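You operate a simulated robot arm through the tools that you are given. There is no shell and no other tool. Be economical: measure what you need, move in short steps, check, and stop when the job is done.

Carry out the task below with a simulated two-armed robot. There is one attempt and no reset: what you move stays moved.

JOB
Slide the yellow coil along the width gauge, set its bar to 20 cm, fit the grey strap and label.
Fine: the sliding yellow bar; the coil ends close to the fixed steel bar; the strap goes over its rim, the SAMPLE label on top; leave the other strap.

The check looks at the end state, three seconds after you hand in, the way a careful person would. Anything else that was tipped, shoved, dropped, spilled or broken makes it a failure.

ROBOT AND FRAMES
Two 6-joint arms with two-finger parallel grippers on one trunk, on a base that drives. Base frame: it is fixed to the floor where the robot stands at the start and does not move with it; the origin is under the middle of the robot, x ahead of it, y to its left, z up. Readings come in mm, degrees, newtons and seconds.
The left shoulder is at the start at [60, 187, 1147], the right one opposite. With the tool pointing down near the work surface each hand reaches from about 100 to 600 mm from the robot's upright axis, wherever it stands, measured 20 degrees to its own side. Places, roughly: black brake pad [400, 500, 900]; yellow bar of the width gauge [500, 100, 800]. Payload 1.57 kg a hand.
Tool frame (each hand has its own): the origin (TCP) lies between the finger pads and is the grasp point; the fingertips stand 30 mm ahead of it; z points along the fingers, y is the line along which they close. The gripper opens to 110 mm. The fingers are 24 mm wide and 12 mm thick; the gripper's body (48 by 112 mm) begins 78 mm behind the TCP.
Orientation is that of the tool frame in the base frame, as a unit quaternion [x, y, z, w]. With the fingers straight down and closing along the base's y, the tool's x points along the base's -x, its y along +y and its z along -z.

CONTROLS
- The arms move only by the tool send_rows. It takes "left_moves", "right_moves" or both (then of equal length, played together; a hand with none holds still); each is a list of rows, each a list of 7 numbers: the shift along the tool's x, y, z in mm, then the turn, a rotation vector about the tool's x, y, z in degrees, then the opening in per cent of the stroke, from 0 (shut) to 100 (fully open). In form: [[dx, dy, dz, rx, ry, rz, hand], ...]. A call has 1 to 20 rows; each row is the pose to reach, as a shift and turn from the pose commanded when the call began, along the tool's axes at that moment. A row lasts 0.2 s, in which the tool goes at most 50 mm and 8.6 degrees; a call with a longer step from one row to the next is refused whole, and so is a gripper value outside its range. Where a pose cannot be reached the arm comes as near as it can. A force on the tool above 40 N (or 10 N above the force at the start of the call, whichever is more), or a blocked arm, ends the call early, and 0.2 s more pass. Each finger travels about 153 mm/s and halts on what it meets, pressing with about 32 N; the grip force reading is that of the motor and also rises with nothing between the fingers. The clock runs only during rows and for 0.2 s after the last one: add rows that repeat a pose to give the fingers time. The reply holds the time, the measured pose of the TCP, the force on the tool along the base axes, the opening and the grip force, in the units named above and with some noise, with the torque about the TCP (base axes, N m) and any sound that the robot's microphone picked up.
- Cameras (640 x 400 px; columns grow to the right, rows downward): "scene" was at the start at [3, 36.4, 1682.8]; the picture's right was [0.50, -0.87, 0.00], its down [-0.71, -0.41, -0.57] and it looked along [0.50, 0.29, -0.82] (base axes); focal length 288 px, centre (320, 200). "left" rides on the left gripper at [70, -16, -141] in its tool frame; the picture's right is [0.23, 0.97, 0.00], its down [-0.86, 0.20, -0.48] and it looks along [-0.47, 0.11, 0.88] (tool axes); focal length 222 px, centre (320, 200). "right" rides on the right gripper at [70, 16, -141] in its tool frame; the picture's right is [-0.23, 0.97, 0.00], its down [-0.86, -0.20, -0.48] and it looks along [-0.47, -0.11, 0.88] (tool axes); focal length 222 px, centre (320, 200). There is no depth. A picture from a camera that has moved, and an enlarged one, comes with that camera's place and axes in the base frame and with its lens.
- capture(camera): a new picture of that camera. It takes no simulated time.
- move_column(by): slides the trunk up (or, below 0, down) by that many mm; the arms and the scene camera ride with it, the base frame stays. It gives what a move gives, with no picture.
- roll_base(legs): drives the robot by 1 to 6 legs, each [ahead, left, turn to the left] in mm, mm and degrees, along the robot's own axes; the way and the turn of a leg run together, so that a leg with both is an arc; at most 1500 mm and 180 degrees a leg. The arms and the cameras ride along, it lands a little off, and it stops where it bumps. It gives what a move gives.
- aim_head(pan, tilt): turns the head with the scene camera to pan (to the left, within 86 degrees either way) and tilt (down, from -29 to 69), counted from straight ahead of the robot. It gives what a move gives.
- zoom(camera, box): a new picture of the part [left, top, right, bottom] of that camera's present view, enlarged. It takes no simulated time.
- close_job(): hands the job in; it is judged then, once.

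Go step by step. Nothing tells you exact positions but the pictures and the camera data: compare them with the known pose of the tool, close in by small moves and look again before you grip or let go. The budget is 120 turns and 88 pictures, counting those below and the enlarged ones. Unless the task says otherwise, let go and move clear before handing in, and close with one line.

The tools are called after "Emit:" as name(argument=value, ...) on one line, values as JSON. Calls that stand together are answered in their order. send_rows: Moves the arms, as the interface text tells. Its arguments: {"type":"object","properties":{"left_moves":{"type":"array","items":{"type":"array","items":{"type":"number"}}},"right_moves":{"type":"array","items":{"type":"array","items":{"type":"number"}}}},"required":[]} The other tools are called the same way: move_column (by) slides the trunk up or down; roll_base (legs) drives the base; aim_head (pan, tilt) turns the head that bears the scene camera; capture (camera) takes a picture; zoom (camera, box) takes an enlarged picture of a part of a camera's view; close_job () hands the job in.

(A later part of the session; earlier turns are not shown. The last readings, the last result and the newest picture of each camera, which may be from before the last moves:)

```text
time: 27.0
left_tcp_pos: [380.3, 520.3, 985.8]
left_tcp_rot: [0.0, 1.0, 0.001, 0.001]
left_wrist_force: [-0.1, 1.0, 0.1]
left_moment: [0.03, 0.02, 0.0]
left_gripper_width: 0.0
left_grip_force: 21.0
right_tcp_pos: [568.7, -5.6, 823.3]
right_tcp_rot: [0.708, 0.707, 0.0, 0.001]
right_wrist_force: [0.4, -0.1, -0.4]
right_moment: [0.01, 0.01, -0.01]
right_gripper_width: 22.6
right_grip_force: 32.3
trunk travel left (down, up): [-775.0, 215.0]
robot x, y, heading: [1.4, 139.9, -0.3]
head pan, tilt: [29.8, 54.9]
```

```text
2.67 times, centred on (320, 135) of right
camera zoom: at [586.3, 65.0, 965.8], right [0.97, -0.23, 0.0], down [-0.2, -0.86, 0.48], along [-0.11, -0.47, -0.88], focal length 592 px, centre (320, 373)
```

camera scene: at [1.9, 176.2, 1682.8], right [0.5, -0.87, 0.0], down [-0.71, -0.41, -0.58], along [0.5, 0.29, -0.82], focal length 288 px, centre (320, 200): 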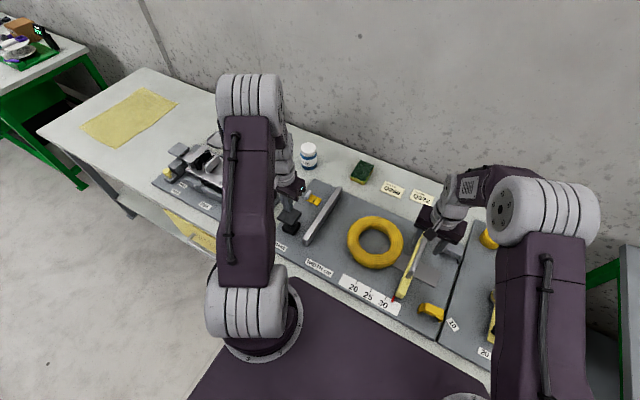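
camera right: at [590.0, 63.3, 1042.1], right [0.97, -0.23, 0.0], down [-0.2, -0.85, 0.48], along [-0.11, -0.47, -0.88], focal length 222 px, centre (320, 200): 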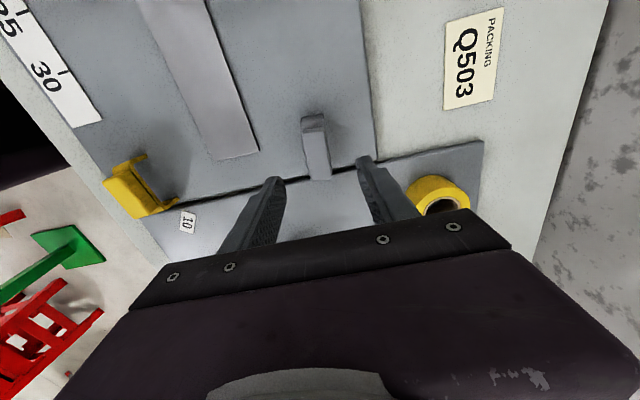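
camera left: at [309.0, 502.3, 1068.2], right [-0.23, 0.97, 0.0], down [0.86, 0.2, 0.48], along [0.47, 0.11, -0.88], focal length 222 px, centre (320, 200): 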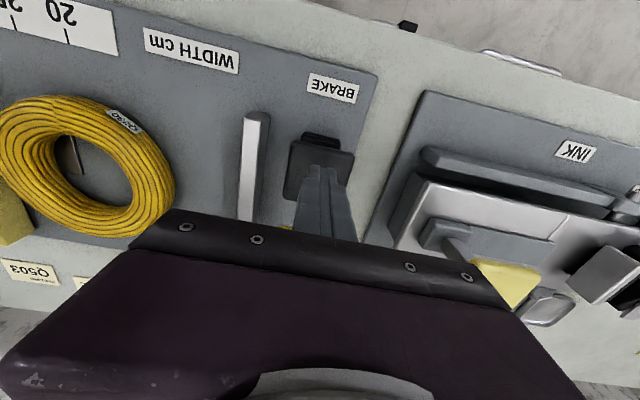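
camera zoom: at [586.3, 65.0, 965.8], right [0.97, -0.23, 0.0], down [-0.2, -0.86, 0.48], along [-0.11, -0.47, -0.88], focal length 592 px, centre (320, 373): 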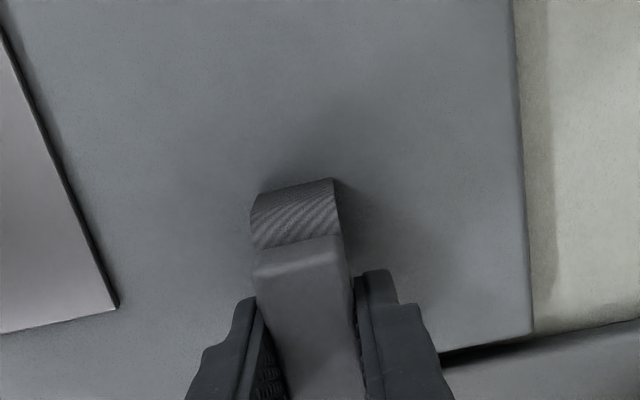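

Strap gripped (22.6 mm). Lift and inspect.

Emit:
send_rows(right_moves=[[0, 0, -10, 0, 0, 0, 0], [0, 0, -30, 0, 0, 0, 0], [0, 0, -60, 0, 0, 0, 0], [0, 0, -100, 0, 0, 0, 0], [0, 0, -140, 0, 0, 0, 0]])

Emit:
roll_base(legs=[[0, 80, 0]])

Emit:
capture(camera="scene")

Emit:
capture(camera="right")

```text
time: 28.2
left_tcp_pos: [378.7, 520.7, 985.3]
left_tcp_rot: [0.0, 1.0, 0.001, 0.001]
left_wrist_force: [1.5, -0.2, 0.2]
left_moment: [0.0, 0.04, 0.02]
left_gripper_width: 0.1
left_grip_force: 21.3
right_tcp_pos: [594.7, -4.4, 961.0]
right_tcp_rot: [0.707, 0.707, 0.0, 0.0]
right_wrist_force: [0.3, 0.6, -0.5]
right_moment: [0.02, 0.01, -0.02]
right_gripper_width: 22.8
right_grip_force: 32.0
right hand out of reach, approached as far as the arm can: row 2, 3, 4, 5
trunk travel left (down, up): [-775.0, 215.0]
robot x, y, heading: [-1.1, 139.6, 0.2]
head pan, tilt: [29.8, 54.9]
```

```text
time: 29.3
left_tcp_pos: [381.4, 597.1, 984.6]
left_tcp_rot: [0.001, 1.0, 0.003, 0.001]
left_wrist_force: [0.2, 0.5, 0.5]
left_moment: [-0.01, -0.03, 0.04]
left_gripper_width: 0.0
left_grip_force: 21.4
right_tcp_pos: [594.8, 72.6, 959.9]
right_tcp_rot: [0.708, 0.706, 0.0, -0.001]
right_wrist_force: [0.0, 0.2, -0.4]
right_moment: [-0.02, -0.02, 0.0]
right_gripper_width: 22.6
right_grip_force: 32.5
trunk travel left (down, up): [-775.0, 215.0]
robot x, y, heading: [2.9, 222.1, -0.1]
head pan, tilt: [29.8, 54.9]
```

```text
51 pictures are left
camera scene: at [3.1, 253.8, 1682.8], right [0.5, -0.87, 0.0], down [-0.71, -0.4, -0.58], along [0.5, 0.29, -0.82], focal length 288 px, centre (320, 200)
```

scene: 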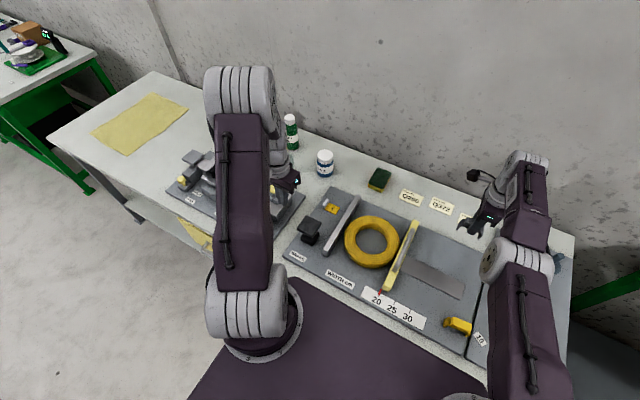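

```text
50 pictures are left
camera right: at [612.0, 142.3, 1101.4], right [0.97, -0.23, 0.0], down [-0.2, -0.86, 0.48], along [-0.11, -0.46, -0.88], focal length 222 px, centre (320, 200)
```

right: 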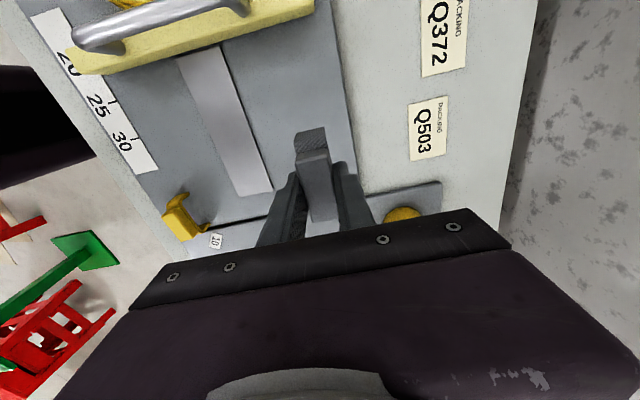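

Strap is held. Now measure the coil precisely.

Emit:
zoom(camera="scene", box=[290, 180, 450, 310])

```text
3.08 times, centred on (370, 245) of scene
camera zoom: at [3.1, 253.8, 1682.8], right [0.5, -0.87, 0.0], down [-0.71, -0.4, -0.58], along [0.5, 0.29, -0.82], focal length 885 px, centre (166, 62)
```

zoom: 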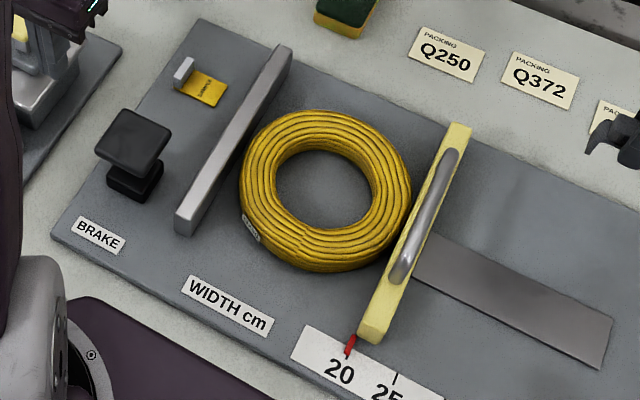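

Coil centre ≈[480,324], OD ≈189, tube ≈40 wide; steel face y≈427. Strap will go over the near rim at about [405,324]. I move there high while turning the hand back.

Emit:
send_rows(right_moves=[[20, -12, 0, 0, 0, -8.2, 0], [40, -24, 0, 0, 0, -16.4, 0], [60, -36, 0, 0, 0, -24.6, 0], [80, -48, 0, 0, 0, -32.8, 0], [100, -60, 0, 0, 0, -41, 0], [120, -72, 0, 0, 0, -49.2, 0], [140, -84, 0, 0, 0, -57.4, 0], [160, -96, 0, 0, 0, -65.6, 0], [180, -108, 0, 0, 0, -73.8, 0], [200, -120, 0, 0, 0, -82, 0], [220, -132, 0, 0, 0, -90, 0], [220, -132, 0, 0, 0, -90, 0]])

Emit:
capture(camera="right")

```text
time: 31.9
left_tcp_pos: [380.5, 599.6, 983.7]
left_tcp_rot: [0.001, 1.0, 0.0, 0.0]
left_wrist_force: [1.1, 0.6, 0.4]
left_moment: [0.0, -0.01, -0.03]
left_gripper_width: 0.1
left_grip_force: 21.0
right_tcp_pos: [508.8, 324.4, 963.8]
right_tcp_rot: [0.0, 1.0, 0.0, -0.002]
right_wrist_force: [0.5, -0.4, -0.9]
right_moment: [0.02, 0.0, -0.01]
right_gripper_width: 22.7
right_grip_force: 32.0
right hand out of reach, approached as far as the arm can: row 1, 2, 3, 4, 5, 6, 7, 8, 9, 10, 11, 12
trunk travel left (down, up): [-775.0, 215.0]
robot x, y, heading: [-0.5, 217.9, 0.0]
head pan, tilt: [29.8, 54.9]
```

```text
48 pictures are left
camera right: at [441.0, 341.8, 1104.9], right [0.23, 0.97, 0.0], down [0.86, -0.2, 0.48], along [0.46, -0.11, -0.88], focal length 222 px, centre (320, 200)
```

right: 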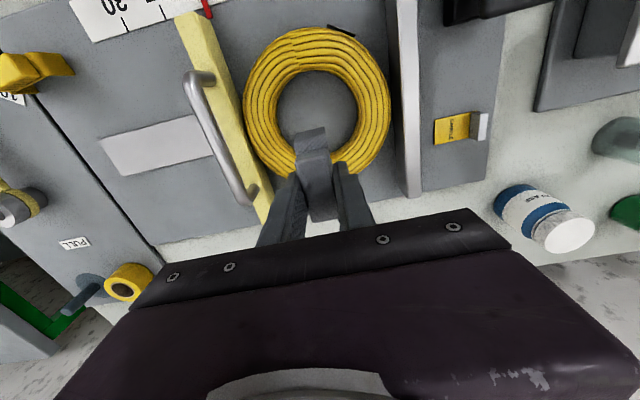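

The reply says the arm is limited though it's near; I look at the arm's configuration before continuing.

Emit:
capture(camera="scene")

Emit:
send_rows(right_moves=[[0, 0, 0, 0, 0, 0, 0]])

```text
47 pictures are left
camera scene: at [3.5, 256.1, 1682.8], right [0.5, -0.87, 0.0], down [-0.71, -0.41, -0.57], along [0.5, 0.29, -0.82], focal length 288 px, centre (320, 200)
```

scene: 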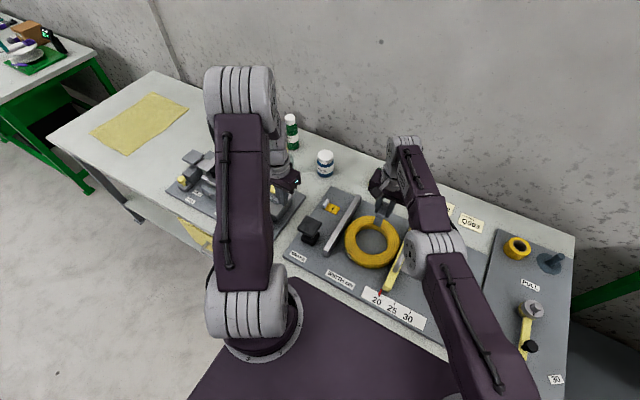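

```text
time: 32.3
left_tcp_pos: [381.1, 599.5, 983.9]
left_tcp_rot: [0.0, 1.0, 0.001, 0.0]
left_wrist_force: [-0.3, -0.1, -0.3]
left_moment: [-0.01, -0.04, -0.01]
left_gripper_width: 0.0
left_grip_force: 21.6
right_tcp_pos: [508.7, 324.5, 963.7]
right_tcp_rot: [0.0, 1.0, -0.001, -0.002]
right_wrist_force: [0.2, -0.6, 0.4]
right_moment: [-0.03, 0.0, 0.0]
right_gripper_width: 22.8
right_grip_force: 32.0
trunk travel left (down, up): [-775.0, 215.0]
robot x, y, heading: [1.7, 219.7, -0.2]
head pan, tilt: [29.8, 54.9]
```

The right arm is almost straight with its elbow just past the straight pose, so it sticks at a fixed radius. I'll stretch it out a little and draw it back to let the elbow fold the proper way (nothing tall near).

Emit:
send_rows(right_moves=[[-10, 6, 0, 0, 0, 0, 0], [-20, 12, 0, 0, 0, 0, 0], [-25, 16, 0, 0, 0, 0, 0], [-20, 12, 0, 0, 0, 0, 0], [-10, 6, 0, 0, 0, 0, 0], [0, 0, 0, 0, 0, 0, 0], [15, -10, 0, 0, 0, 0, 0], [30, -20, 0, 0, 0, 0, 0]])

```text
time: 34.1
left_tcp_pos: [380.0, 598.7, 984.7]
left_tcp_rot: [0.0, 1.0, 0.001, 0.001]
left_wrist_force: [-0.3, -0.6, 0.5]
left_moment: [0.03, -0.05, 0.0]
left_gripper_width: 0.0
left_grip_force: 21.0
right_tcp_pos: [509.9, 322.8, 962.8]
right_tcp_rot: [0.002, 1.0, 0.0, -0.001]
right_wrist_force: [-0.3, -0.2, -0.8]
right_moment: [0.01, 0.04, -0.01]
right_gripper_width: 22.6
right_grip_force: 31.9
right hand out of reach, approached as far as the arm can: row 1, 2, 3, 4, 5, 7, 8
trunk travel left (down, up): [-775.0, 215.0]
robot x, y, heading: [1.2, 218.1, 0.2]
head pan, tilt: [29.8, 54.9]
```

Emit:
send_rows(right_moves=[[-20, 13, 0, 0, 0, 0, 0], [-33, 22, 0, 0, 0, 0, 0], [-33, 22, 0, 0, 0, 0, 0], [-33, 22, 0, 0, 0, 0, 0], [8, -5, 0, 0, 0, 0, 0], [49, -32, 0, 0, 0, 0, 0], [49, -32, 0, 0, 0, 0, 0]])

```text
time: 35.7
left_tcp_pos: [381.7, 599.5, 984.0]
left_tcp_rot: [0.001, 1.0, 0.0, 0.001]
left_wrist_force: [0.4, 0.0, 0.3]
left_moment: [-0.03, -0.01, 0.03]
left_gripper_width: 0.2
left_grip_force: 21.4
right_tcp_pos: [509.0, 324.2, 964.2]
right_tcp_rot: [0.0, 1.0, -0.001, -0.002]
right_wrist_force: [0.3, -0.5, -0.1]
right_moment: [0.01, -0.03, 0.01]
right_gripper_width: 22.8
right_grip_force: 31.9
right hand out of reach, approached as far as the arm can: row 1, 2, 3, 4, 5, 6, 7
trunk travel left (down, up): [-775.0, 215.0]
robot x, y, heading: [0.9, 221.5, -0.1]
head pan, tilt: [29.8, 54.9]
```

Emit:
send_rows(right_moves=[[0, 0, -20, 0, 0, 0, 0], [0, 0, -40, 0, 0, 0, 0], [0, 0, -60, 0, 0, 0, 0], [0, 0, -80, 0, 0, 0, 0]])

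Emit:
capture(camera="scene")

```text
time: 36.7
left_tcp_pos: [380.6, 599.2, 984.5]
left_tcp_rot: [0.002, 1.0, 0.001, 0.001]
left_wrist_force: [-0.2, 0.7, 0.4]
left_moment: [0.0, 0.03, -0.01]
left_gripper_width: 0.0
left_grip_force: 21.1
right_tcp_pos: [509.5, 323.7, 1045.5]
right_tcp_rot: [0.001, 1.0, 0.001, -0.001]
right_wrist_force: [0.5, -0.3, 0.1]
right_moment: [-0.02, -0.02, -0.01]
right_gripper_width: 22.8
right_grip_force: 31.7
trunk travel left (down, up): [-775.0, 215.0]
robot x, y, heading: [1.9, 217.9, 0.1]
head pan, tilt: [29.8, 54.9]
```

```text
46 pictures are left
camera scene: at [2.7, 256.3, 1682.7], right [0.5, -0.87, 0.0], down [-0.71, -0.41, -0.57], along [0.5, 0.29, -0.82], focal length 288 px, centre (320, 200)
```

scene: 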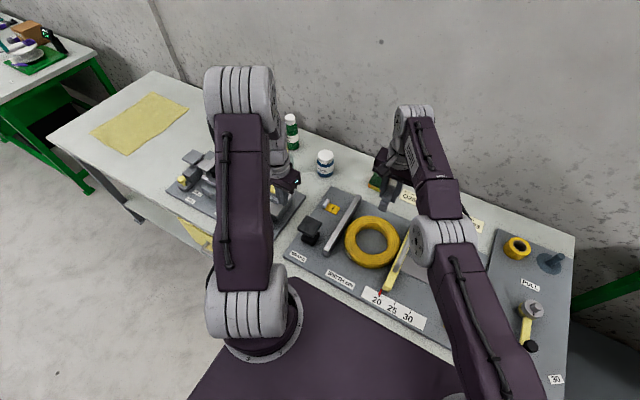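

Up worked. Now try drawing inward at this height.

Emit:
send_rows(right_moves=[[10, -6, 0, 0, 0, 0, 0], [25, -12, 0, 0, 0, 0, 0], [40, -18, 0, 0, 0, 0, 0], [60, -20, 0, 0, 0, 0, 0]])

```text
time: 37.7
left_tcp_pos: [380.8, 600.8, 984.0]
left_tcp_rot: [0.001, 1.0, 0.001, 0.001]
left_wrist_force: [-1.0, -0.2, 0.8]
left_moment: [0.03, -0.02, -0.02]
left_gripper_width: 0.2
left_grip_force: 22.0
right_tcp_pos: [505.9, 329.2, 1047.4]
right_tcp_rot: [0.001, 1.0, -0.001, -0.001]
right_wrist_force: [-0.3, 0.2, -0.4]
right_moment: [-0.02, -0.02, 0.01]
right_gripper_width: 22.9
right_grip_force: 31.3
right hand out of reach, approached as far as the arm can: row 1, 2, 3, 4
trunk travel left (down, up): [-775.0, 215.0]
robot x, y, heading: [1.0, 220.9, 0.0]
head pan, tilt: [29.8, 54.9]
```

Likely stuck at the straight-elbow singularity; moving down and inward together should bend the elbow properly.

Emit:
send_rows(right_moves=[[0, 0, 45, 0, 0, 0, 0], [8, -5, 85, 0, 0, 0, 0], [25, -15, 100, 0, 0, 0, 0], [45, -28, 105, 0, 0, 0, 0], [45, -28, 105, 0, 0, 0, 0]])

```text
time: 38.9
left_tcp_pos: [380.5, 599.9, 984.9]
left_tcp_rot: [0.001, 1.0, 0.001, 0.001]
left_wrist_force: [0.0, 0.7, 0.5]
left_moment: [-0.01, -0.04, 0.02]
left_gripper_width: 0.1
left_grip_force: 21.1
right_tcp_pos: [504.3, 330.3, 943.6]
right_tcp_rot: [0.001, 1.0, -0.001, -0.002]
right_wrist_force: [-0.4, 0.1, 0.5]
right_moment: [0.0, 0.0, -0.01]
right_gripper_width: 22.6
right_grip_force: 32.4
right hand out of reach, approached as far as the arm can: row 2, 3, 4, 5
trunk travel left (down, up): [-775.0, 215.0]
robot x, y, heading: [0.5, 221.0, -0.3]
head pan, tilt: [29.8, 54.9]
```

Emit:
send_rows(right_moves=[[-20, 13, 0, 0, 0, 0, 0], [-40, 26, 0, 0, 0, 0, 0], [-40, 26, 0, 0, 0, 0, 0]])

Emit:
capture(camera="scene")

```text
time: 39.7
left_tcp_pos: [381.1, 598.7, 984.5]
left_tcp_rot: [0.001, 1.0, 0.001, 0.0]
left_wrist_force: [0.0, -0.1, -0.8]
left_moment: [0.0, 0.0, -0.01]
left_gripper_width: 0.0
left_grip_force: 21.5
right_tcp_pos: [508.2, 331.8, 946.6]
right_tcp_rot: [0.001, 1.0, 0.0, -0.001]
right_wrist_force: [-0.6, 0.6, -1.3]
right_moment: [-0.02, -0.06, 0.02]
right_gripper_width: 22.6
right_grip_force: 32.0
right hand out of reach, approached as far as the arm can: row 1, 2, 3
trunk travel left (down, up): [-775.0, 215.0]
robot x, y, heading: [-0.4, 217.8, -0.1]
head pan, tilt: [29.8, 54.9]
```

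```text
45 pictures are left
camera scene: at [3.0, 256.4, 1682.8], right [0.5, -0.87, 0.0], down [-0.71, -0.41, -0.57], along [0.5, 0.29, -0.82], focal length 288 px, centre (320, 200)
```

scene: 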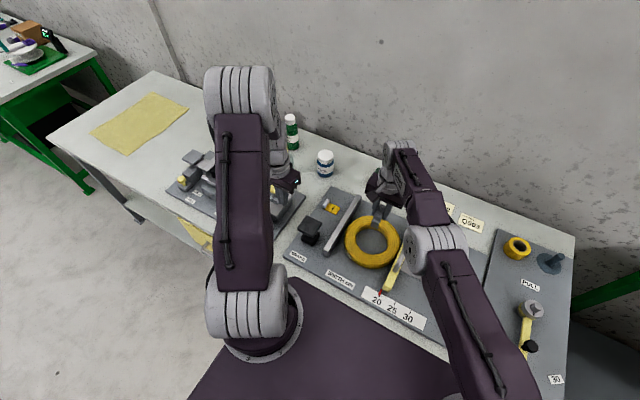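

Stretching does straighten the elbow (radius 539 vs 535). From straight I now step down with inward motion directly.

Emit:
send_rows(right_moves=[[0, 0, 20, 0, 0, 0, 0], [16, -10, 45, 0, 0, 0, 0], [40, -24, 60, 0, 0, 0, 0], [50, -32, 60, 0, 0, 0, 0]])

```text
time: 40.7
left_tcp_pos: [379.7, 599.3, 983.8]
left_tcp_rot: [0.001, 1.0, 0.0, 0.001]
left_wrist_force: [0.1, -0.2, 0.0]
left_moment: [-0.03, -0.01, 0.01]
left_gripper_width: 0.0
left_grip_force: 20.6
right_tcp_pos: [494.4, 322.4, 878.4]
right_tcp_rot: [0.001, 1.0, -0.001, -0.001]
right_wrist_force: [0.4, 0.1, -0.3]
right_moment: [-0.02, 0.0, -0.01]
right_gripper_width: 22.7
right_grip_force: 31.9
right hand out of reach, approached as far as the arm can: row 2, 3, 4
trunk travel left (down, up): [-775.0, 215.0]
robot x, y, heading: [-4.4, 217.5, -0.2]
head pan, tilt: [29.8, 54.9]
```

Emit:
send_rows(right_moves=[[-15, 10, -10, 0, 0, 0, 0], [-35, 23, -20, 0, 0, 0, 0], [-35, 23, -20, 0, 0, 0, 0], [-5, 3, -60, 0, 0, 0, 0], [20, -13, -95, 0, 0, 0, 0], [40, -26, -125, 0, 0, 0, 0], [40, -26, -125, 0, 0, 0, 0]])

```text
refused: row 4 steps farther than a row can; nothing moved
```

Emit:
send_rows(right_moves=[[-15, 10, -10, 0, 0, 0, 0], [-35, 23, -20, 0, 0, 0, 0], [-35, 23, -20, 0, 0, 0, 0], [-15, 10, -60, 0, 0, 0, 0], [10, -6, -95, 0, 0, 0, 0], [30, -20, -125, 0, 0, 0, 0], [40, -26, -125, 0, 0, 0, 0]])

```text
time: 42.3
left_tcp_pos: [380.1, 599.4, 983.5]
left_tcp_rot: [0.001, 1.0, 0.0, 0.001]
left_wrist_force: [-0.3, 0.2, 0.2]
left_moment: [0.03, -0.04, 0.01]
left_gripper_width: 0.1
left_grip_force: 21.1
right_tcp_pos: [453.0, 300.2, 1005.1]
right_tcp_rot: [0.0, 1.0, 0.001, 0.001]
right_wrist_force: [0.5, 0.3, -0.6]
right_moment: [0.05, 0.02, -0.01]
right_gripper_width: 22.6
right_grip_force: 31.8
right hand out of reach, approached as far as the arm can: row 1, 2, 3, 4
trunk travel left (down, up): [-775.0, 215.0]
robot x, y, heading: [-0.6, 220.3, -0.3]
head pan, tilt: [29.8, 54.9]
```

The elbow folds properly again. Now to above the near rim, [405,324], z≈920.

Emit:
send_rows(right_moves=[[16, 8, 20, 0, 0, 0, 0], [32, 16, 40, 0, 0, 0, 0], [48, 24, 60, 0, 0, 0, 0], [48, 24, 85, 0, 0, 0, 0], [48, 24, 85, 0, 0, 0, 0]])

Emit:
capture(camera="right")

Emit:
zoom(camera="scene", box=[290, 180, 450, 280])

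```text
time: 43.5
left_tcp_pos: [380.0, 598.3, 985.1]
left_tcp_rot: [0.001, 1.0, 0.001, 0.001]
left_wrist_force: [-0.4, 0.0, 0.4]
left_moment: [0.03, 0.03, 0.02]
left_gripper_width: 0.0
left_grip_force: 21.1
right_tcp_pos: [405.3, 324.8, 917.0]
right_tcp_rot: [0.001, 1.0, 0.0, 0.0]
right_wrist_force: [-0.3, 0.1, 0.5]
right_moment: [-0.02, -0.01, 0.02]
right_gripper_width: 22.7
right_grip_force: 31.8
trunk travel left (down, up): [-775.0, 215.0]
robot x, y, heading: [1.9, 222.2, -0.2]
head pan, tilt: [29.8, 54.9]
```

```text
44 pictures are left
camera right: at [336.7, 340.5, 1059.4], right [0.23, 0.97, 0.0], down [0.85, -0.2, 0.48], along [0.47, -0.11, -0.88], focal length 222 px, centre (320, 200)
```

right: 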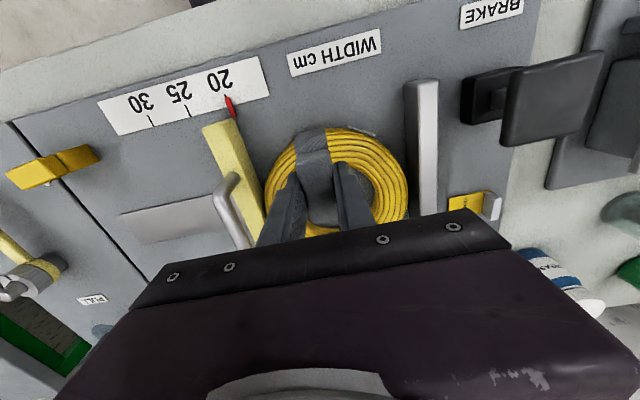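

```text
4.00 times, centred on (370, 230) of scene
camera zoom: at [3.0, 256.3, 1682.8], right [0.5, -0.87, 0.0], down [-0.71, -0.41, -0.57], along [0.5, 0.29, -0.82], focal length 1151 px, centre (120, 80)
```

zoom: 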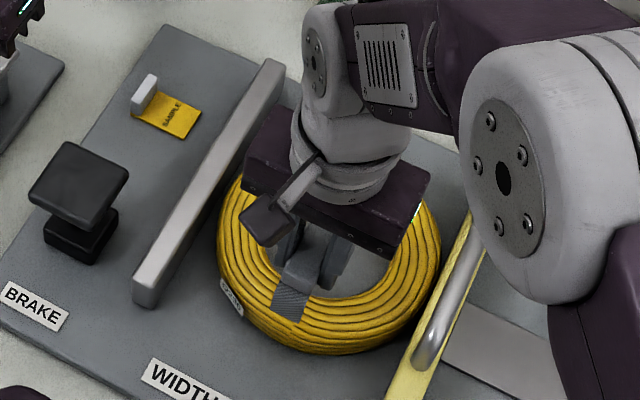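

Looks aligned. Lower to 872 and check the legs against the rim.

Emit:
send_rows(right_moves=[[0, 0, 15, 0, 0, 0, 0], [0, 0, 30, 0, 0, 0, 0], [0, 0, 45, 0, 0, 0, 0], [0, 0, 45, 0, 0, 0, 0]])

Emit:
zoom(camera="right", box=[200, 70, 440, 220])

Emit:
zoom(camera="scene", box=[330, 220, 410, 270])

```text
time: 44.5
left_tcp_pos: [380.3, 598.6, 984.4]
left_tcp_rot: [0.0, 1.0, 0.001, 0.0]
left_wrist_force: [-0.2, -0.2, -0.4]
left_moment: [0.0, 0.01, -0.03]
left_gripper_width: 0.0
left_grip_force: 21.9
right_tcp_pos: [405.7, 324.4, 872.1]
right_tcp_rot: [0.001, 1.0, 0.0, -0.001]
right_wrist_force: [-0.3, 0.2, 0.2]
right_moment: [-0.03, 0.0, 0.02]
right_gripper_width: 23.0
right_grip_force: 32.8
trunk travel left (down, up): [-775.0, 215.0]
robot x, y, heading: [-0.8, 217.7, -0.2]
head pan, tilt: [29.8, 54.9]
```

```text
2.67 times, centred on (320, 145) of right
camera zoom: at [337.2, 340.9, 1014.5], right [0.23, 0.97, 0.0], down [0.86, -0.2, 0.48], along [0.46, -0.11, -0.88], focal length 592 px, centre (320, 347)
```

zoom: 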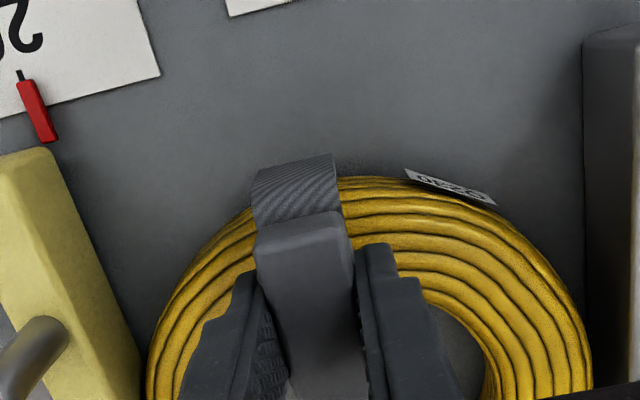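

```text
8.00 times, centred on (370, 245) of scene
camera zoom: at [3.1, 256.3, 1682.8], right [0.5, -0.87, 0.0], down [-0.71, -0.41, -0.57], along [0.5, 0.29, -0.82], focal length 2302 px, centre (-80, -160)
```

zoom: 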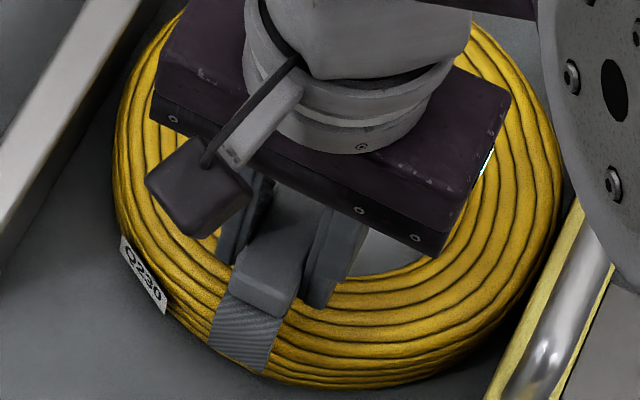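

Legs straddle the rim with margin both sides. Lower slowly, watching the force.

Emit:
send_rows(right_moves=[[0, 0, 3, 0, 0, 0, 0], [0, 0, 6, 0, 0, 0, 0], [0, 0, 9, 0, 0, 0, 0], [0, 0, 12, 0, 0, 0, 0], [0, 0, 15, 0, 0, 0, 0], [0, 0, 18, 0, 0, 0, 0], [0, 0, 21, 0, 0, 0, 0]])

Emit:
zoom(camera="right", box=[200, 70, 440, 220])

```text
time: 46.1
left_tcp_pos: [380.0, 599.1, 985.1]
left_tcp_rot: [0.001, 1.0, 0.001, 0.001]
left_wrist_force: [0.4, -0.1, 0.0]
left_moment: [0.02, 0.01, 0.02]
left_gripper_width: 0.0
left_grip_force: 21.1
right_tcp_pos: [405.7, 323.5, 853.6]
right_tcp_rot: [0.001, 1.0, -0.001, 0.0]
right_wrist_force: [0.0, -0.2, -0.2]
right_moment: [0.02, -0.01, -0.01]
right_gripper_width: 22.7
right_grip_force: 31.8
trunk travel left (down, up): [-775.0, 215.0]
robot x, y, heading: [-3.3, 220.0, 0.4]
head pan, tilt: [29.8, 54.9]
```

```text
2.67 times, centred on (320, 145) of right
camera zoom: at [337.1, 340.1, 994.6], right [0.23, 0.97, 0.0], down [0.86, -0.2, 0.48], along [0.47, -0.11, -0.88], focal length 592 px, centre (320, 347)
```

zoom: 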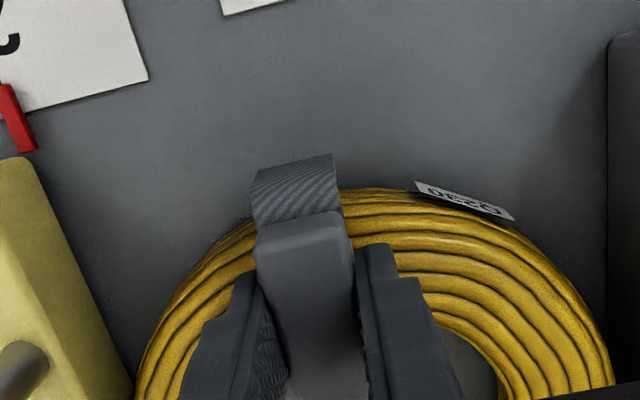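

Emit:
send_rows(right_moves=[[0, 0, 2, 0, 0, 0, 0], [0, 0, 4, 0, 0, 0, 0], [0, 0, 6, 0, 0, 0, 0], [0, 0, 8, 0, 0, 0, 0], [0, 0, 10, 0, 0, 0, 0]])

Emit:
zoom(camera="right", box=[200, 70, 440, 220])

Emit:
zoom(camera="scene", box=[330, 220, 410, 270])

```text
time: 47.3
left_tcp_pos: [380.2, 598.0, 985.0]
left_tcp_rot: [0.001, 1.0, 0.001, 0.001]
left_wrist_force: [0.3, 0.1, 0.6]
left_moment: [-0.02, -0.01, 0.04]
left_gripper_width: 0.0
left_grip_force: 21.4
right_tcp_pos: [404.9, 322.3, 842.8]
right_tcp_rot: [0.001, 1.0, 0.0, -0.001]
right_wrist_force: [1.1, -0.6, 4.3]
right_moment: [-0.08, -0.03, -0.03]
right_gripper_width: 22.7
right_grip_force: 32.2
trunk travel left (down, up): [-775.0, 215.0]
robot x, y, heading: [2.3, 220.9, 0.2]
head pan, tilt: [29.8, 54.9]
```

```text
2.67 times, centred on (320, 145) of right
camera zoom: at [336.3, 339.8, 985.7], right [0.23, 0.97, 0.0], down [0.85, -0.2, 0.48], along [0.47, -0.11, -0.88], focal length 592 px, centre (320, 347)
```

zoom: 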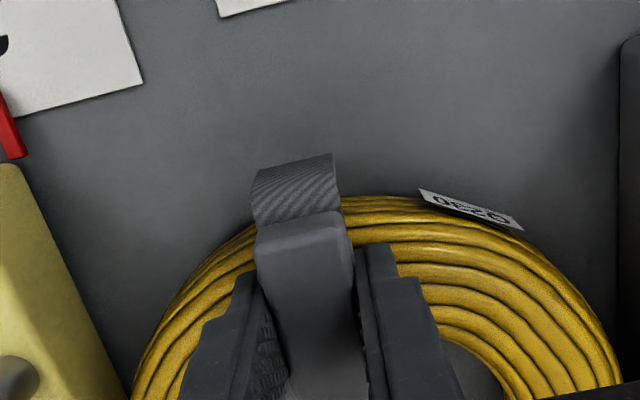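

```text
8.00 times, centred on (370, 245) of scene
camera zoom: at [2.5, 255.7, 1682.9], right [0.5, -0.87, 0.0], down [-0.71, -0.41, -0.58], along [0.5, 0.29, -0.82], focal length 2302 px, centre (-80, -160)
```

zoom: 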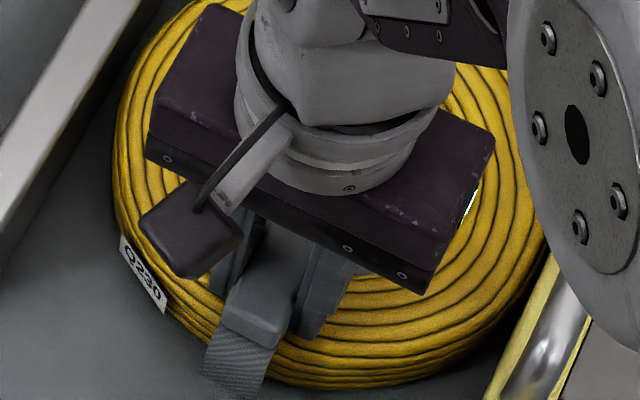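

Contact (4 N) at z 843, strap straddling the rim. I settle 1 mm, open and retreat.

Emit:
send_rows(right_moves=[[0, 0, 1, 0, 0, 0, 0], [0, 0, 1, 0, 0, 0, 0], [0, 0, 0, 0, 0, 0, 15], [0, 0, 0, 0, 0, 0, 30], [0, 0, 0, 0, 0, 0, 40], [0, 0, 0, 0, 0, 0, 40], [0, 0, -15, 0, 0, 0, 40], [0, 0, -40, 0, 0, 0, 40], [0, 0, -80, 0, 0, 0, 40], [0, 0, -120, 0, 0, 0, 40]])

Emit:
zoom(camera="right", box=[200, 70, 440, 220])

Emit:
zoom(camera="scene", box=[330, 220, 410, 270])

```text
time: 49.5
left_tcp_pos: [380.0, 598.6, 984.1]
left_tcp_rot: [0.0, 1.0, 0.001, 0.001]
left_wrist_force: [0.0, -0.2, -0.6]
left_moment: [-0.01, 0.01, -0.03]
left_gripper_width: 0.0
left_grip_force: 21.1
right_tcp_pos: [404.2, 322.1, 964.7]
right_tcp_rot: [0.001, 1.0, 0.0, 0.0]
right_wrist_force: [0.4, 0.5, -0.1]
right_moment: [0.05, 0.02, -0.01]
right_gripper_width: 43.8
right_grip_force: 0.1
trunk travel left (down, up): [-775.0, 215.0]
robot x, y, heading: [-0.2, 217.2, -0.3]
head pan, tilt: [29.8, 54.9]
```

```text
2.67 times, centred on (320, 145) of right
camera zoom: at [335.8, 340.4, 1106.1], right [0.23, 0.97, 0.0], down [0.86, -0.2, 0.48], along [0.46, -0.11, -0.88], focal length 592 px, centre (320, 347)
```

zoom: 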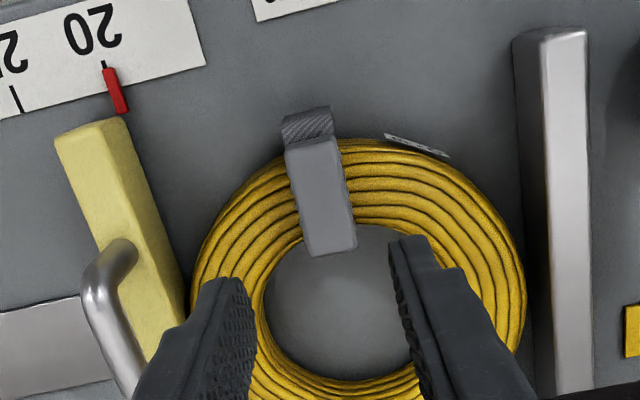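

```text
8.00 times, centred on (370, 245) of scene
camera zoom: at [2.1, 255.7, 1682.7], right [0.5, -0.87, 0.0], down [-0.71, -0.41, -0.58], along [0.5, 0.29, -0.82], focal length 2302 px, centre (-80, -160)
```

zoom: 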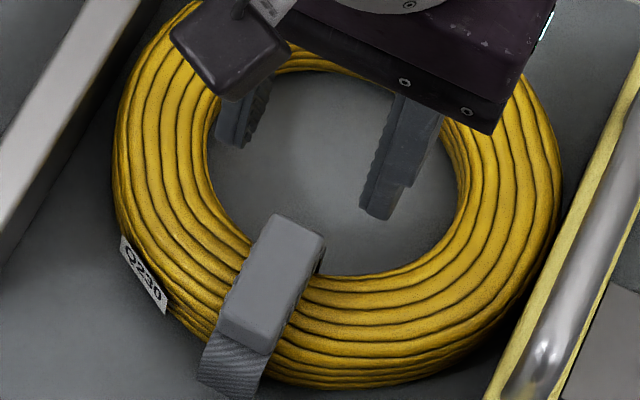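

The strap sits over the rim. Now the right hand clears to the right, the left moves toward the SAMPLE label; I shift the base 60 mm left for reach.

Emit:
send_rows(right_moves=[[0, -30, -30, 0, 0, 0, 40], [0, -65, -60, 0, 0, 0, 40], [0, -110, -80, 0, 0, 0, 40], [0, -155, -80, 0, 0, 0, 40], [0, -200, -80, 0, 0, 0, 40], [0, -240, -80, 0, 0, 0, 40]])

Emit:
roll_base(legs=[[0, 60, 0]])

Emit:
send_rows(left_moves=[[-10, -30, -10, 0, 0, 0, 20], [-25, -65, -10, 0, 0, 0, 40], [-50, -100, -10, 0, 0, 0, 50], [-75, -135, -10, 0, 0, 0, 50], [-100, -145, -10, 0, 0, 0, 50], [-110, -145, -10, 0, 0, 0, 50]])

Emit:
capture(camera="left")

Emit:
capture(camera="scene")

```text
time: 50.9
left_tcp_pos: [380.3, 597.6, 984.2]
left_tcp_rot: [0.001, 1.0, 0.001, 0.002]
left_wrist_force: [0.3, -0.1, -0.7]
left_moment: [0.01, 0.0, -0.02]
left_gripper_width: 0.0
left_grip_force: 21.2
right_tcp_pos: [405.0, 81.7, 1042.9]
right_tcp_rot: [-0.001, 1.0, 0.0, 0.0]
right_wrist_force: [-0.3, -0.8, -0.1]
right_moment: [-0.02, -0.02, 0.0]
right_gripper_width: 43.9
right_grip_force: 0.0
trunk travel left (down, up): [-775.0, 215.0]
robot x, y, heading: [-1.0, 217.8, -0.1]
head pan, tilt: [29.8, 54.9]
```

```text
time: 51.8
left_tcp_pos: [382.0, 654.2, 985.8]
left_tcp_rot: [0.002, 1.0, 0.003, 0.001]
left_wrist_force: [0.5, -0.1, 0.2]
left_moment: [0.04, 0.01, 0.0]
left_gripper_width: 0.2
left_grip_force: 21.7
right_tcp_pos: [404.7, 138.5, 1042.5]
right_tcp_rot: [0.001, 1.0, 0.001, 0.0]
right_wrist_force: [0.2, 0.5, -0.2]
right_moment: [0.03, -0.02, 0.0]
right_gripper_width: 43.9
right_grip_force: 0.1
trunk travel left (down, up): [-775.0, 215.0]
robot x, y, heading: [0.4, 278.4, 0.0]
head pan, tilt: [29.8, 54.9]
```

```text
time: 53.2
left_tcp_pos: [490.6, 513.3, 994.5]
left_tcp_rot: [0.002, 1.0, 0.0, 0.001]
left_wrist_force: [0.1, -0.3, 0.0]
left_moment: [0.01, 0.01, 0.06]
left_gripper_width: 54.8
left_grip_force: 0.0
right_tcp_pos: [405.0, 142.9, 1042.6]
right_tcp_rot: [0.0, 1.0, -0.001, -0.001]
right_wrist_force: [-0.2, 0.5, -0.4]
right_moment: [-0.03, -0.03, 0.0]
right_gripper_width: 43.9
right_grip_force: 0.0
trunk travel left (down, up): [-775.0, 215.0]
robot x, y, heading: [-0.2, 279.3, 0.0]
head pan, tilt: [29.8, 54.9]
```

```text
35 pictures are left
camera left: at [420.0, 497.0, 1136.0], right [-0.22, 0.97, 0.0], down [0.85, 0.2, 0.48], along [0.47, 0.11, -0.88], focal length 222 px, centre (320, 200)
```

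left: 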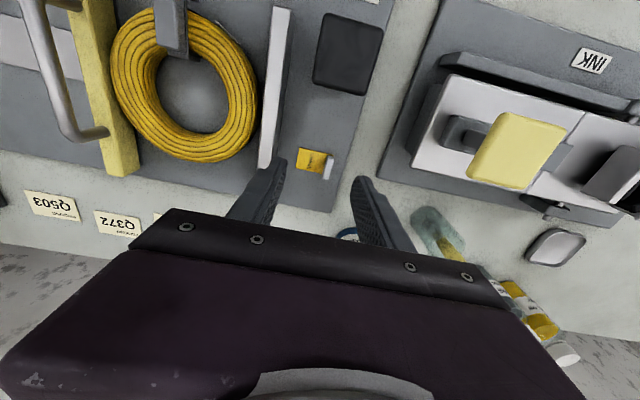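

```text
34 pictures are left
camera scene: at [3.5, 317.0, 1682.7], right [0.5, -0.87, 0.0], down [-0.71, -0.41, -0.57], along [0.5, 0.28, -0.82], focal length 288 px, centre (320, 200)
```

scene: 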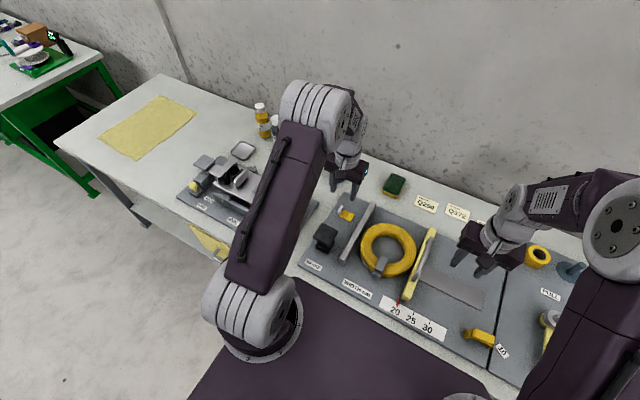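

Emit:
zoom(camera="left", box=[272, 130, 352, 180])

Emit:
zoom(camera="scene", box=[325, 190, 381, 225])

```text
8.00 times, centred on (312, 155) of left
camera zoom: at [420.0, 497.0, 1136.0], right [-0.22, 0.97, 0.0], down [0.85, 0.2, 0.48], along [0.47, 0.11, -0.88], focal length 1777 px, centre (384, 560)
```

zoom: 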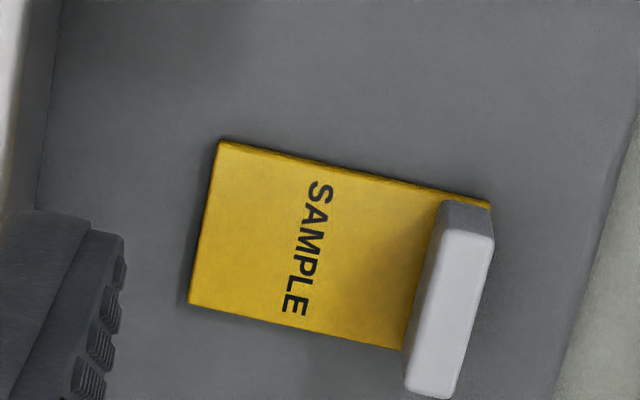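

```text
11.43 times, centred on (353, 208) of scene
camera zoom: at [3.5, 317.0, 1682.7], right [0.5, -0.87, 0.0], down [-0.71, -0.41, -0.57], along [0.5, 0.28, -0.82], focal length 3288 px, centre (-57, 114)
```

zoom: 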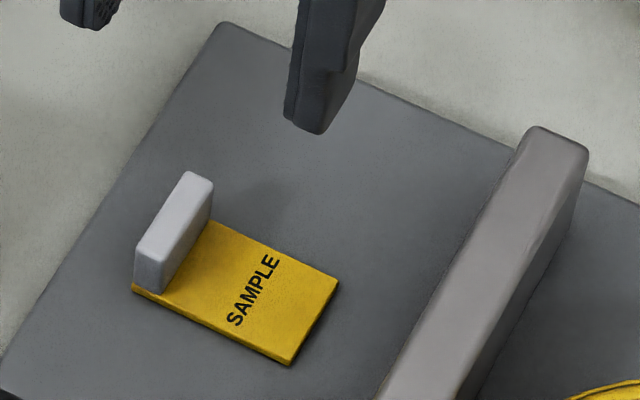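

The label is a flat card with an upright white fin at [538,536], top ≈818, thin in y: grip the fin in the present orientation. Approach to z 870.

Emit:
send_rows(left_moves=[[-15, 8, 30, 0, 0, 0, 45], [-30, 16, 60, 0, 0, 0, 40], [-47, 23, 90, 0, 0, 0, 40], [-47, 23, 124, 0, 0, 0, 40], [-47, 23, 124, 0, 0, 0, 40]])

Emit:
zoom(camera="left", box=[200, 80, 440, 230])

Emit:
zoom(camera="scene", box=[317, 175, 397, 225])

```text
time: 54.4
left_tcp_pos: [538.5, 534.8, 870.9]
left_tcp_rot: [0.002, 1.0, 0.001, 0.003]
left_wrist_force: [0.6, 0.4, -0.2]
left_moment: [-0.01, 0.0, 0.01]
left_gripper_width: 44.0
left_grip_force: 0.0
right_tcp_pos: [405.3, 142.3, 1043.5]
right_tcp_rot: [0.002, 1.0, 0.0, 0.0]
right_wrist_force: [0.7, 0.5, -0.5]
right_moment: [0.04, 0.04, 0.03]
right_gripper_width: 43.9
right_grip_force: 0.0
trunk travel left (down, up): [-775.0, 215.0]
robot x, y, heading: [3.6, 278.8, 0.1]
head pan, tilt: [29.8, 54.9]
```

```text
2.67 times, centred on (320, 155) of left
camera zoom: at [468.3, 519.2, 1011.1], right [-0.22, 0.97, 0.0], down [0.85, 0.2, 0.48], along [0.47, 0.11, -0.88], focal length 592 px, centre (320, 320)
```

zoom: 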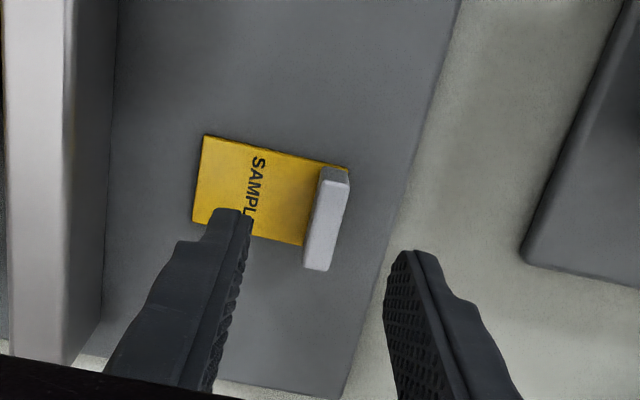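

```text
8.00 times, centred on (357, 200) of scene
camera zoom: at [2.7, 315.4, 1682.8], right [0.5, -0.87, 0.0], down [-0.71, -0.41, -0.57], along [0.5, 0.29, -0.82], focal length 2302 px, centre (24, 200)
```

zoom: 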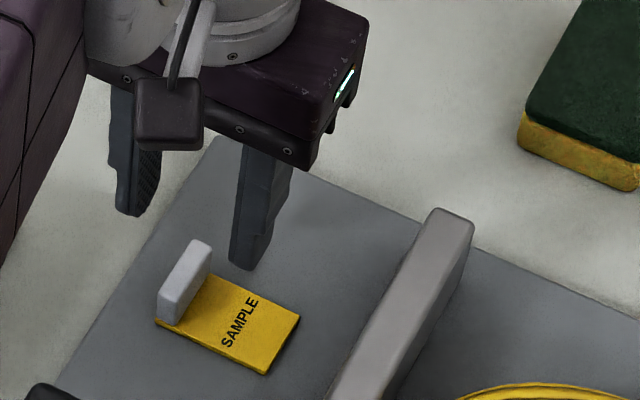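

Aligned. Lower to z≈825 and close on the fin.

Emit:
send_rows(left_moves=[[0, 2, 15, 0, 0, 0, 40], [0, 2, 30, 0, 0, 0, 40], [0, 2, 40, 0, 0, 0, 40], [0, 2, 46, 0, 0, 0, 40], [0, 2, 46, 0, 0, 0, 20], [0, 2, 46, 0, 0, 0, 0], [0, 2, 46, 0, 0, 0, 0]])

Emit:
zoom(camera="left", box=[200, 80, 440, 230])

```text
time: 56.0
left_tcp_pos: [538.2, 538.1, 825.8]
left_tcp_rot: [0.001, 1.0, 0.0, 0.001]
left_wrist_force: [0.1, 0.0, -0.2]
left_moment: [0.01, 0.06, 0.0]
left_gripper_width: 9.4
left_grip_force: 28.2
right_tcp_pos: [405.1, 142.4, 1042.0]
right_tcp_rot: [0.001, 1.0, 0.0, 0.0]
right_wrist_force: [-0.1, 0.5, 0.5]
right_moment: [0.02, 0.02, -0.01]
right_gripper_width: 43.9
right_grip_force: 0.0
trunk travel left (down, up): [-775.0, 215.0]
robot x, y, heading: [-1.0, 279.9, 0.2]
head pan, tilt: [29.8, 54.9]
```

```text
2.67 times, centred on (320, 155) of left
camera zoom: at [467.6, 522.1, 965.7], right [-0.22, 0.97, 0.0], down [0.85, 0.2, 0.48], along [0.47, 0.11, -0.88], focal length 592 px, centre (320, 320)
```

zoom: 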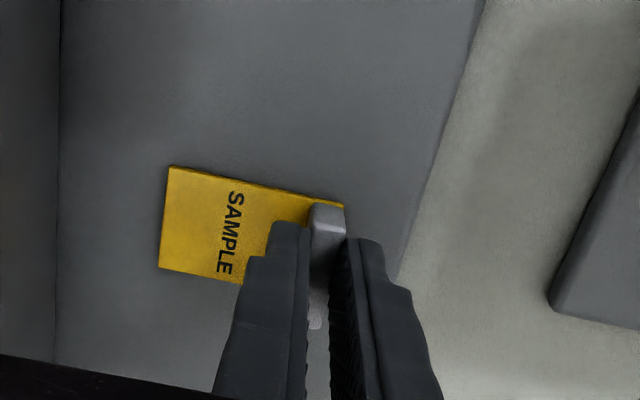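

Fin gripped (9.4 mm). Lift it, then shift the base right so the far side of the coil's top is in reach for the left hand.

Emit:
send_rows(left_moves=[[0, 0, -8, 0, 0, 0, 0], [6, 0, -20, 0, 0, 0, 0], [14, 0, -45, 0, 0, 0, 0], [22, 0, -80, 0, 0, 0, 0], [30, 0, -115, 0, 0, 0, 0], [30, 0, -115, 0, 0, 0, 0]])

Emit:
roll_base(legs=[[0, -120, 0]])

Emit:
capture(camera="left")

Emit:
zoom(camera="scene", box=[280, 160, 440, 260])

```text
time: 57.4
left_tcp_pos: [508.9, 536.3, 940.6]
left_tcp_rot: [0.002, 1.0, 0.001, 0.001]
left_wrist_force: [1.3, 0.6, 0.3]
left_moment: [0.01, -0.03, 0.02]
left_gripper_width: 9.6
left_grip_force: 27.3
right_tcp_pos: [405.1, 142.3, 1042.5]
right_tcp_rot: [0.0, 1.0, 0.001, -0.001]
right_wrist_force: [0.5, 0.1, 0.5]
right_moment: [0.03, -0.01, 0.01]
right_gripper_width: 44.0
right_grip_force: 0.0
trunk travel left (down, up): [-775.0, 215.0]
robot x, y, heading: [4.3, 280.6, -0.6]
head pan, tilt: [29.8, 54.9]
```

```text
time: 58.7
left_tcp_pos: [508.4, 416.2, 940.1]
left_tcp_rot: [0.002, 1.0, -0.001, 0.0]
left_wrist_force: [-0.2, 0.0, 0.8]
left_moment: [0.04, -0.01, 0.0]
left_gripper_width: 9.5
left_grip_force: 27.7
right_tcp_pos: [405.4, 21.5, 1042.8]
right_tcp_rot: [0.001, 1.0, -0.001, -0.001]
right_wrist_force: [0.4, -0.1, 0.5]
right_moment: [-0.03, 0.0, -0.03]
right_gripper_width: 43.8
right_grip_force: 0.0
trunk travel left (down, up): [-775.0, 215.0]
robot x, y, heading: [-2.3, 158.7, -0.1]
head pan, tilt: [29.8, 54.9]
```

```text
28 pictures are left
camera left: at [438.1, 399.7, 1081.2], right [-0.22, 0.97, 0.0], down [0.85, 0.2, 0.48], along [0.47, 0.11, -0.88], focal length 222 px, centre (320, 200)
```

left: 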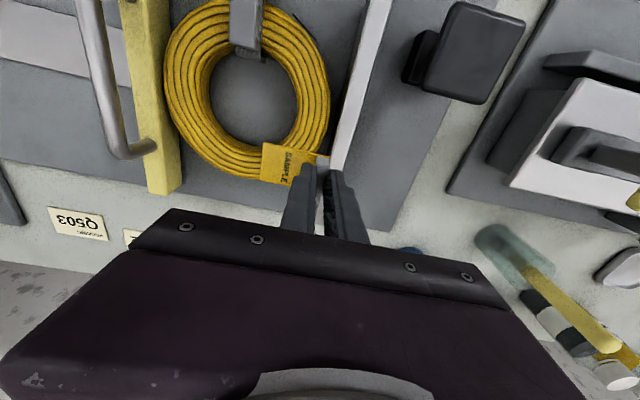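

```text
4.00 times, centred on (360, 210) of scene
camera zoom: at [3.1, 195.9, 1682.7], right [0.5, -0.87, 0.0], down [-0.71, -0.41, -0.57], along [0.5, 0.28, -0.82], focal length 1151 px, centre (160, 160)
```

zoom: 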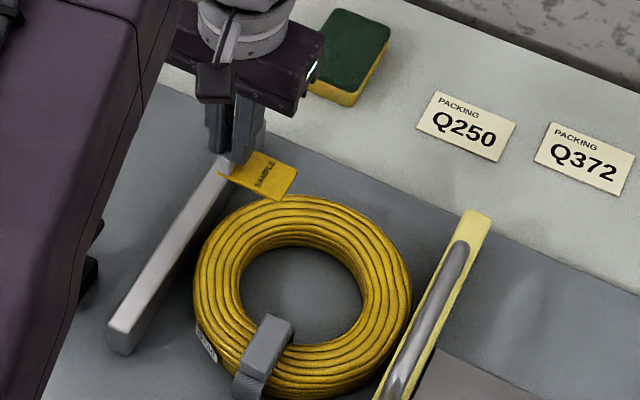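

The card hangs level, extending ~50 mm to -y of the fin. Target card centre [552,324] on the far rim, so TCP [553,345]. Move above at z≈890.

Emit:
send_rows(left_moves=[[-8, -14, 0, 0, 0, 0, 0], [-18, -28, 0, 0, 0, 0, 0], [-28, -42, 10, 0, 0, 0, 0], [-38, -56, 25, 0, 0, 0, 0], [-45, -71, 40, 0, 0, 0, 0], [-45, -71, 50, 0, 0, 0, 0], [-45, -71, 50, 0, 0, 0, 0]])

Emit:
capture(camera="left")

Emit:
zoom(camera="scene", box=[310, 170, 422, 240])

```text
time: 60.3
left_tcp_pos: [552.9, 342.9, 891.0]
left_tcp_rot: [0.002, 1.0, 0.001, 0.002]
left_wrist_force: [0.6, -0.4, -0.6]
left_moment: [0.0, 0.0, -0.01]
left_gripper_width: 9.4
left_grip_force: 27.7
right_tcp_pos: [405.3, 21.2, 1043.1]
right_tcp_rot: [0.001, 1.0, 0.0, 0.0]
right_wrist_force: [0.0, -0.2, 0.8]
right_moment: [0.04, 0.01, -0.03]
right_gripper_width: 44.0
right_grip_force: 0.1
trunk travel left (down, up): [-775.0, 215.0]
robot x, y, heading: [-4.0, 158.2, -0.2]
head pan, tilt: [29.8, 54.9]
```

```text
26 pictures are left
camera left: at [482.0, 326.5, 1031.5], right [-0.22, 0.97, 0.0], down [0.85, 0.2, 0.48], along [0.47, 0.11, -0.88], focal length 222 px, centre (320, 200)
```

left: 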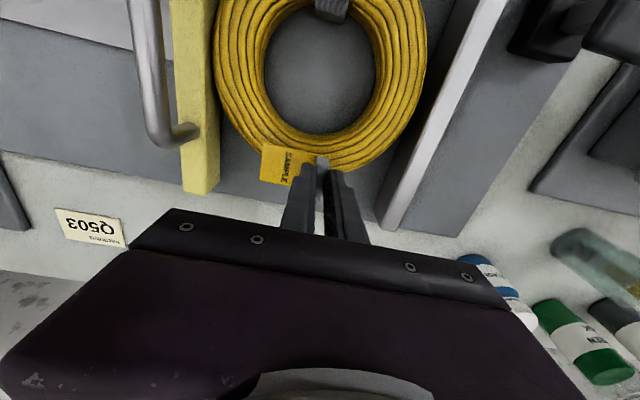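

```text
5.71 times, centred on (366, 205) of scene
camera zoom: at [2.9, 194.3, 1682.8], right [0.49, -0.87, 0.0], down [-0.71, -0.41, -0.57], along [0.5, 0.28, -0.82], focal length 1644 px, centre (57, 171)
```

zoom: 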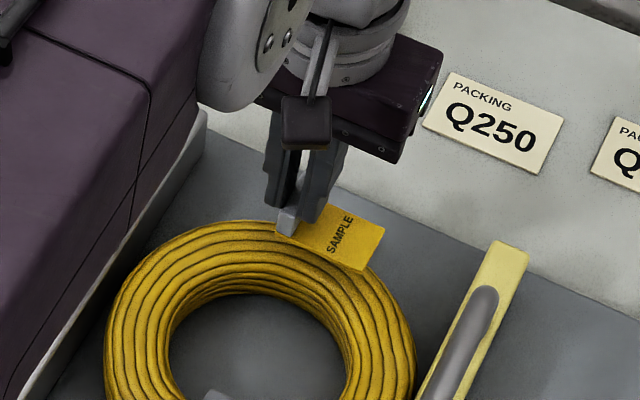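

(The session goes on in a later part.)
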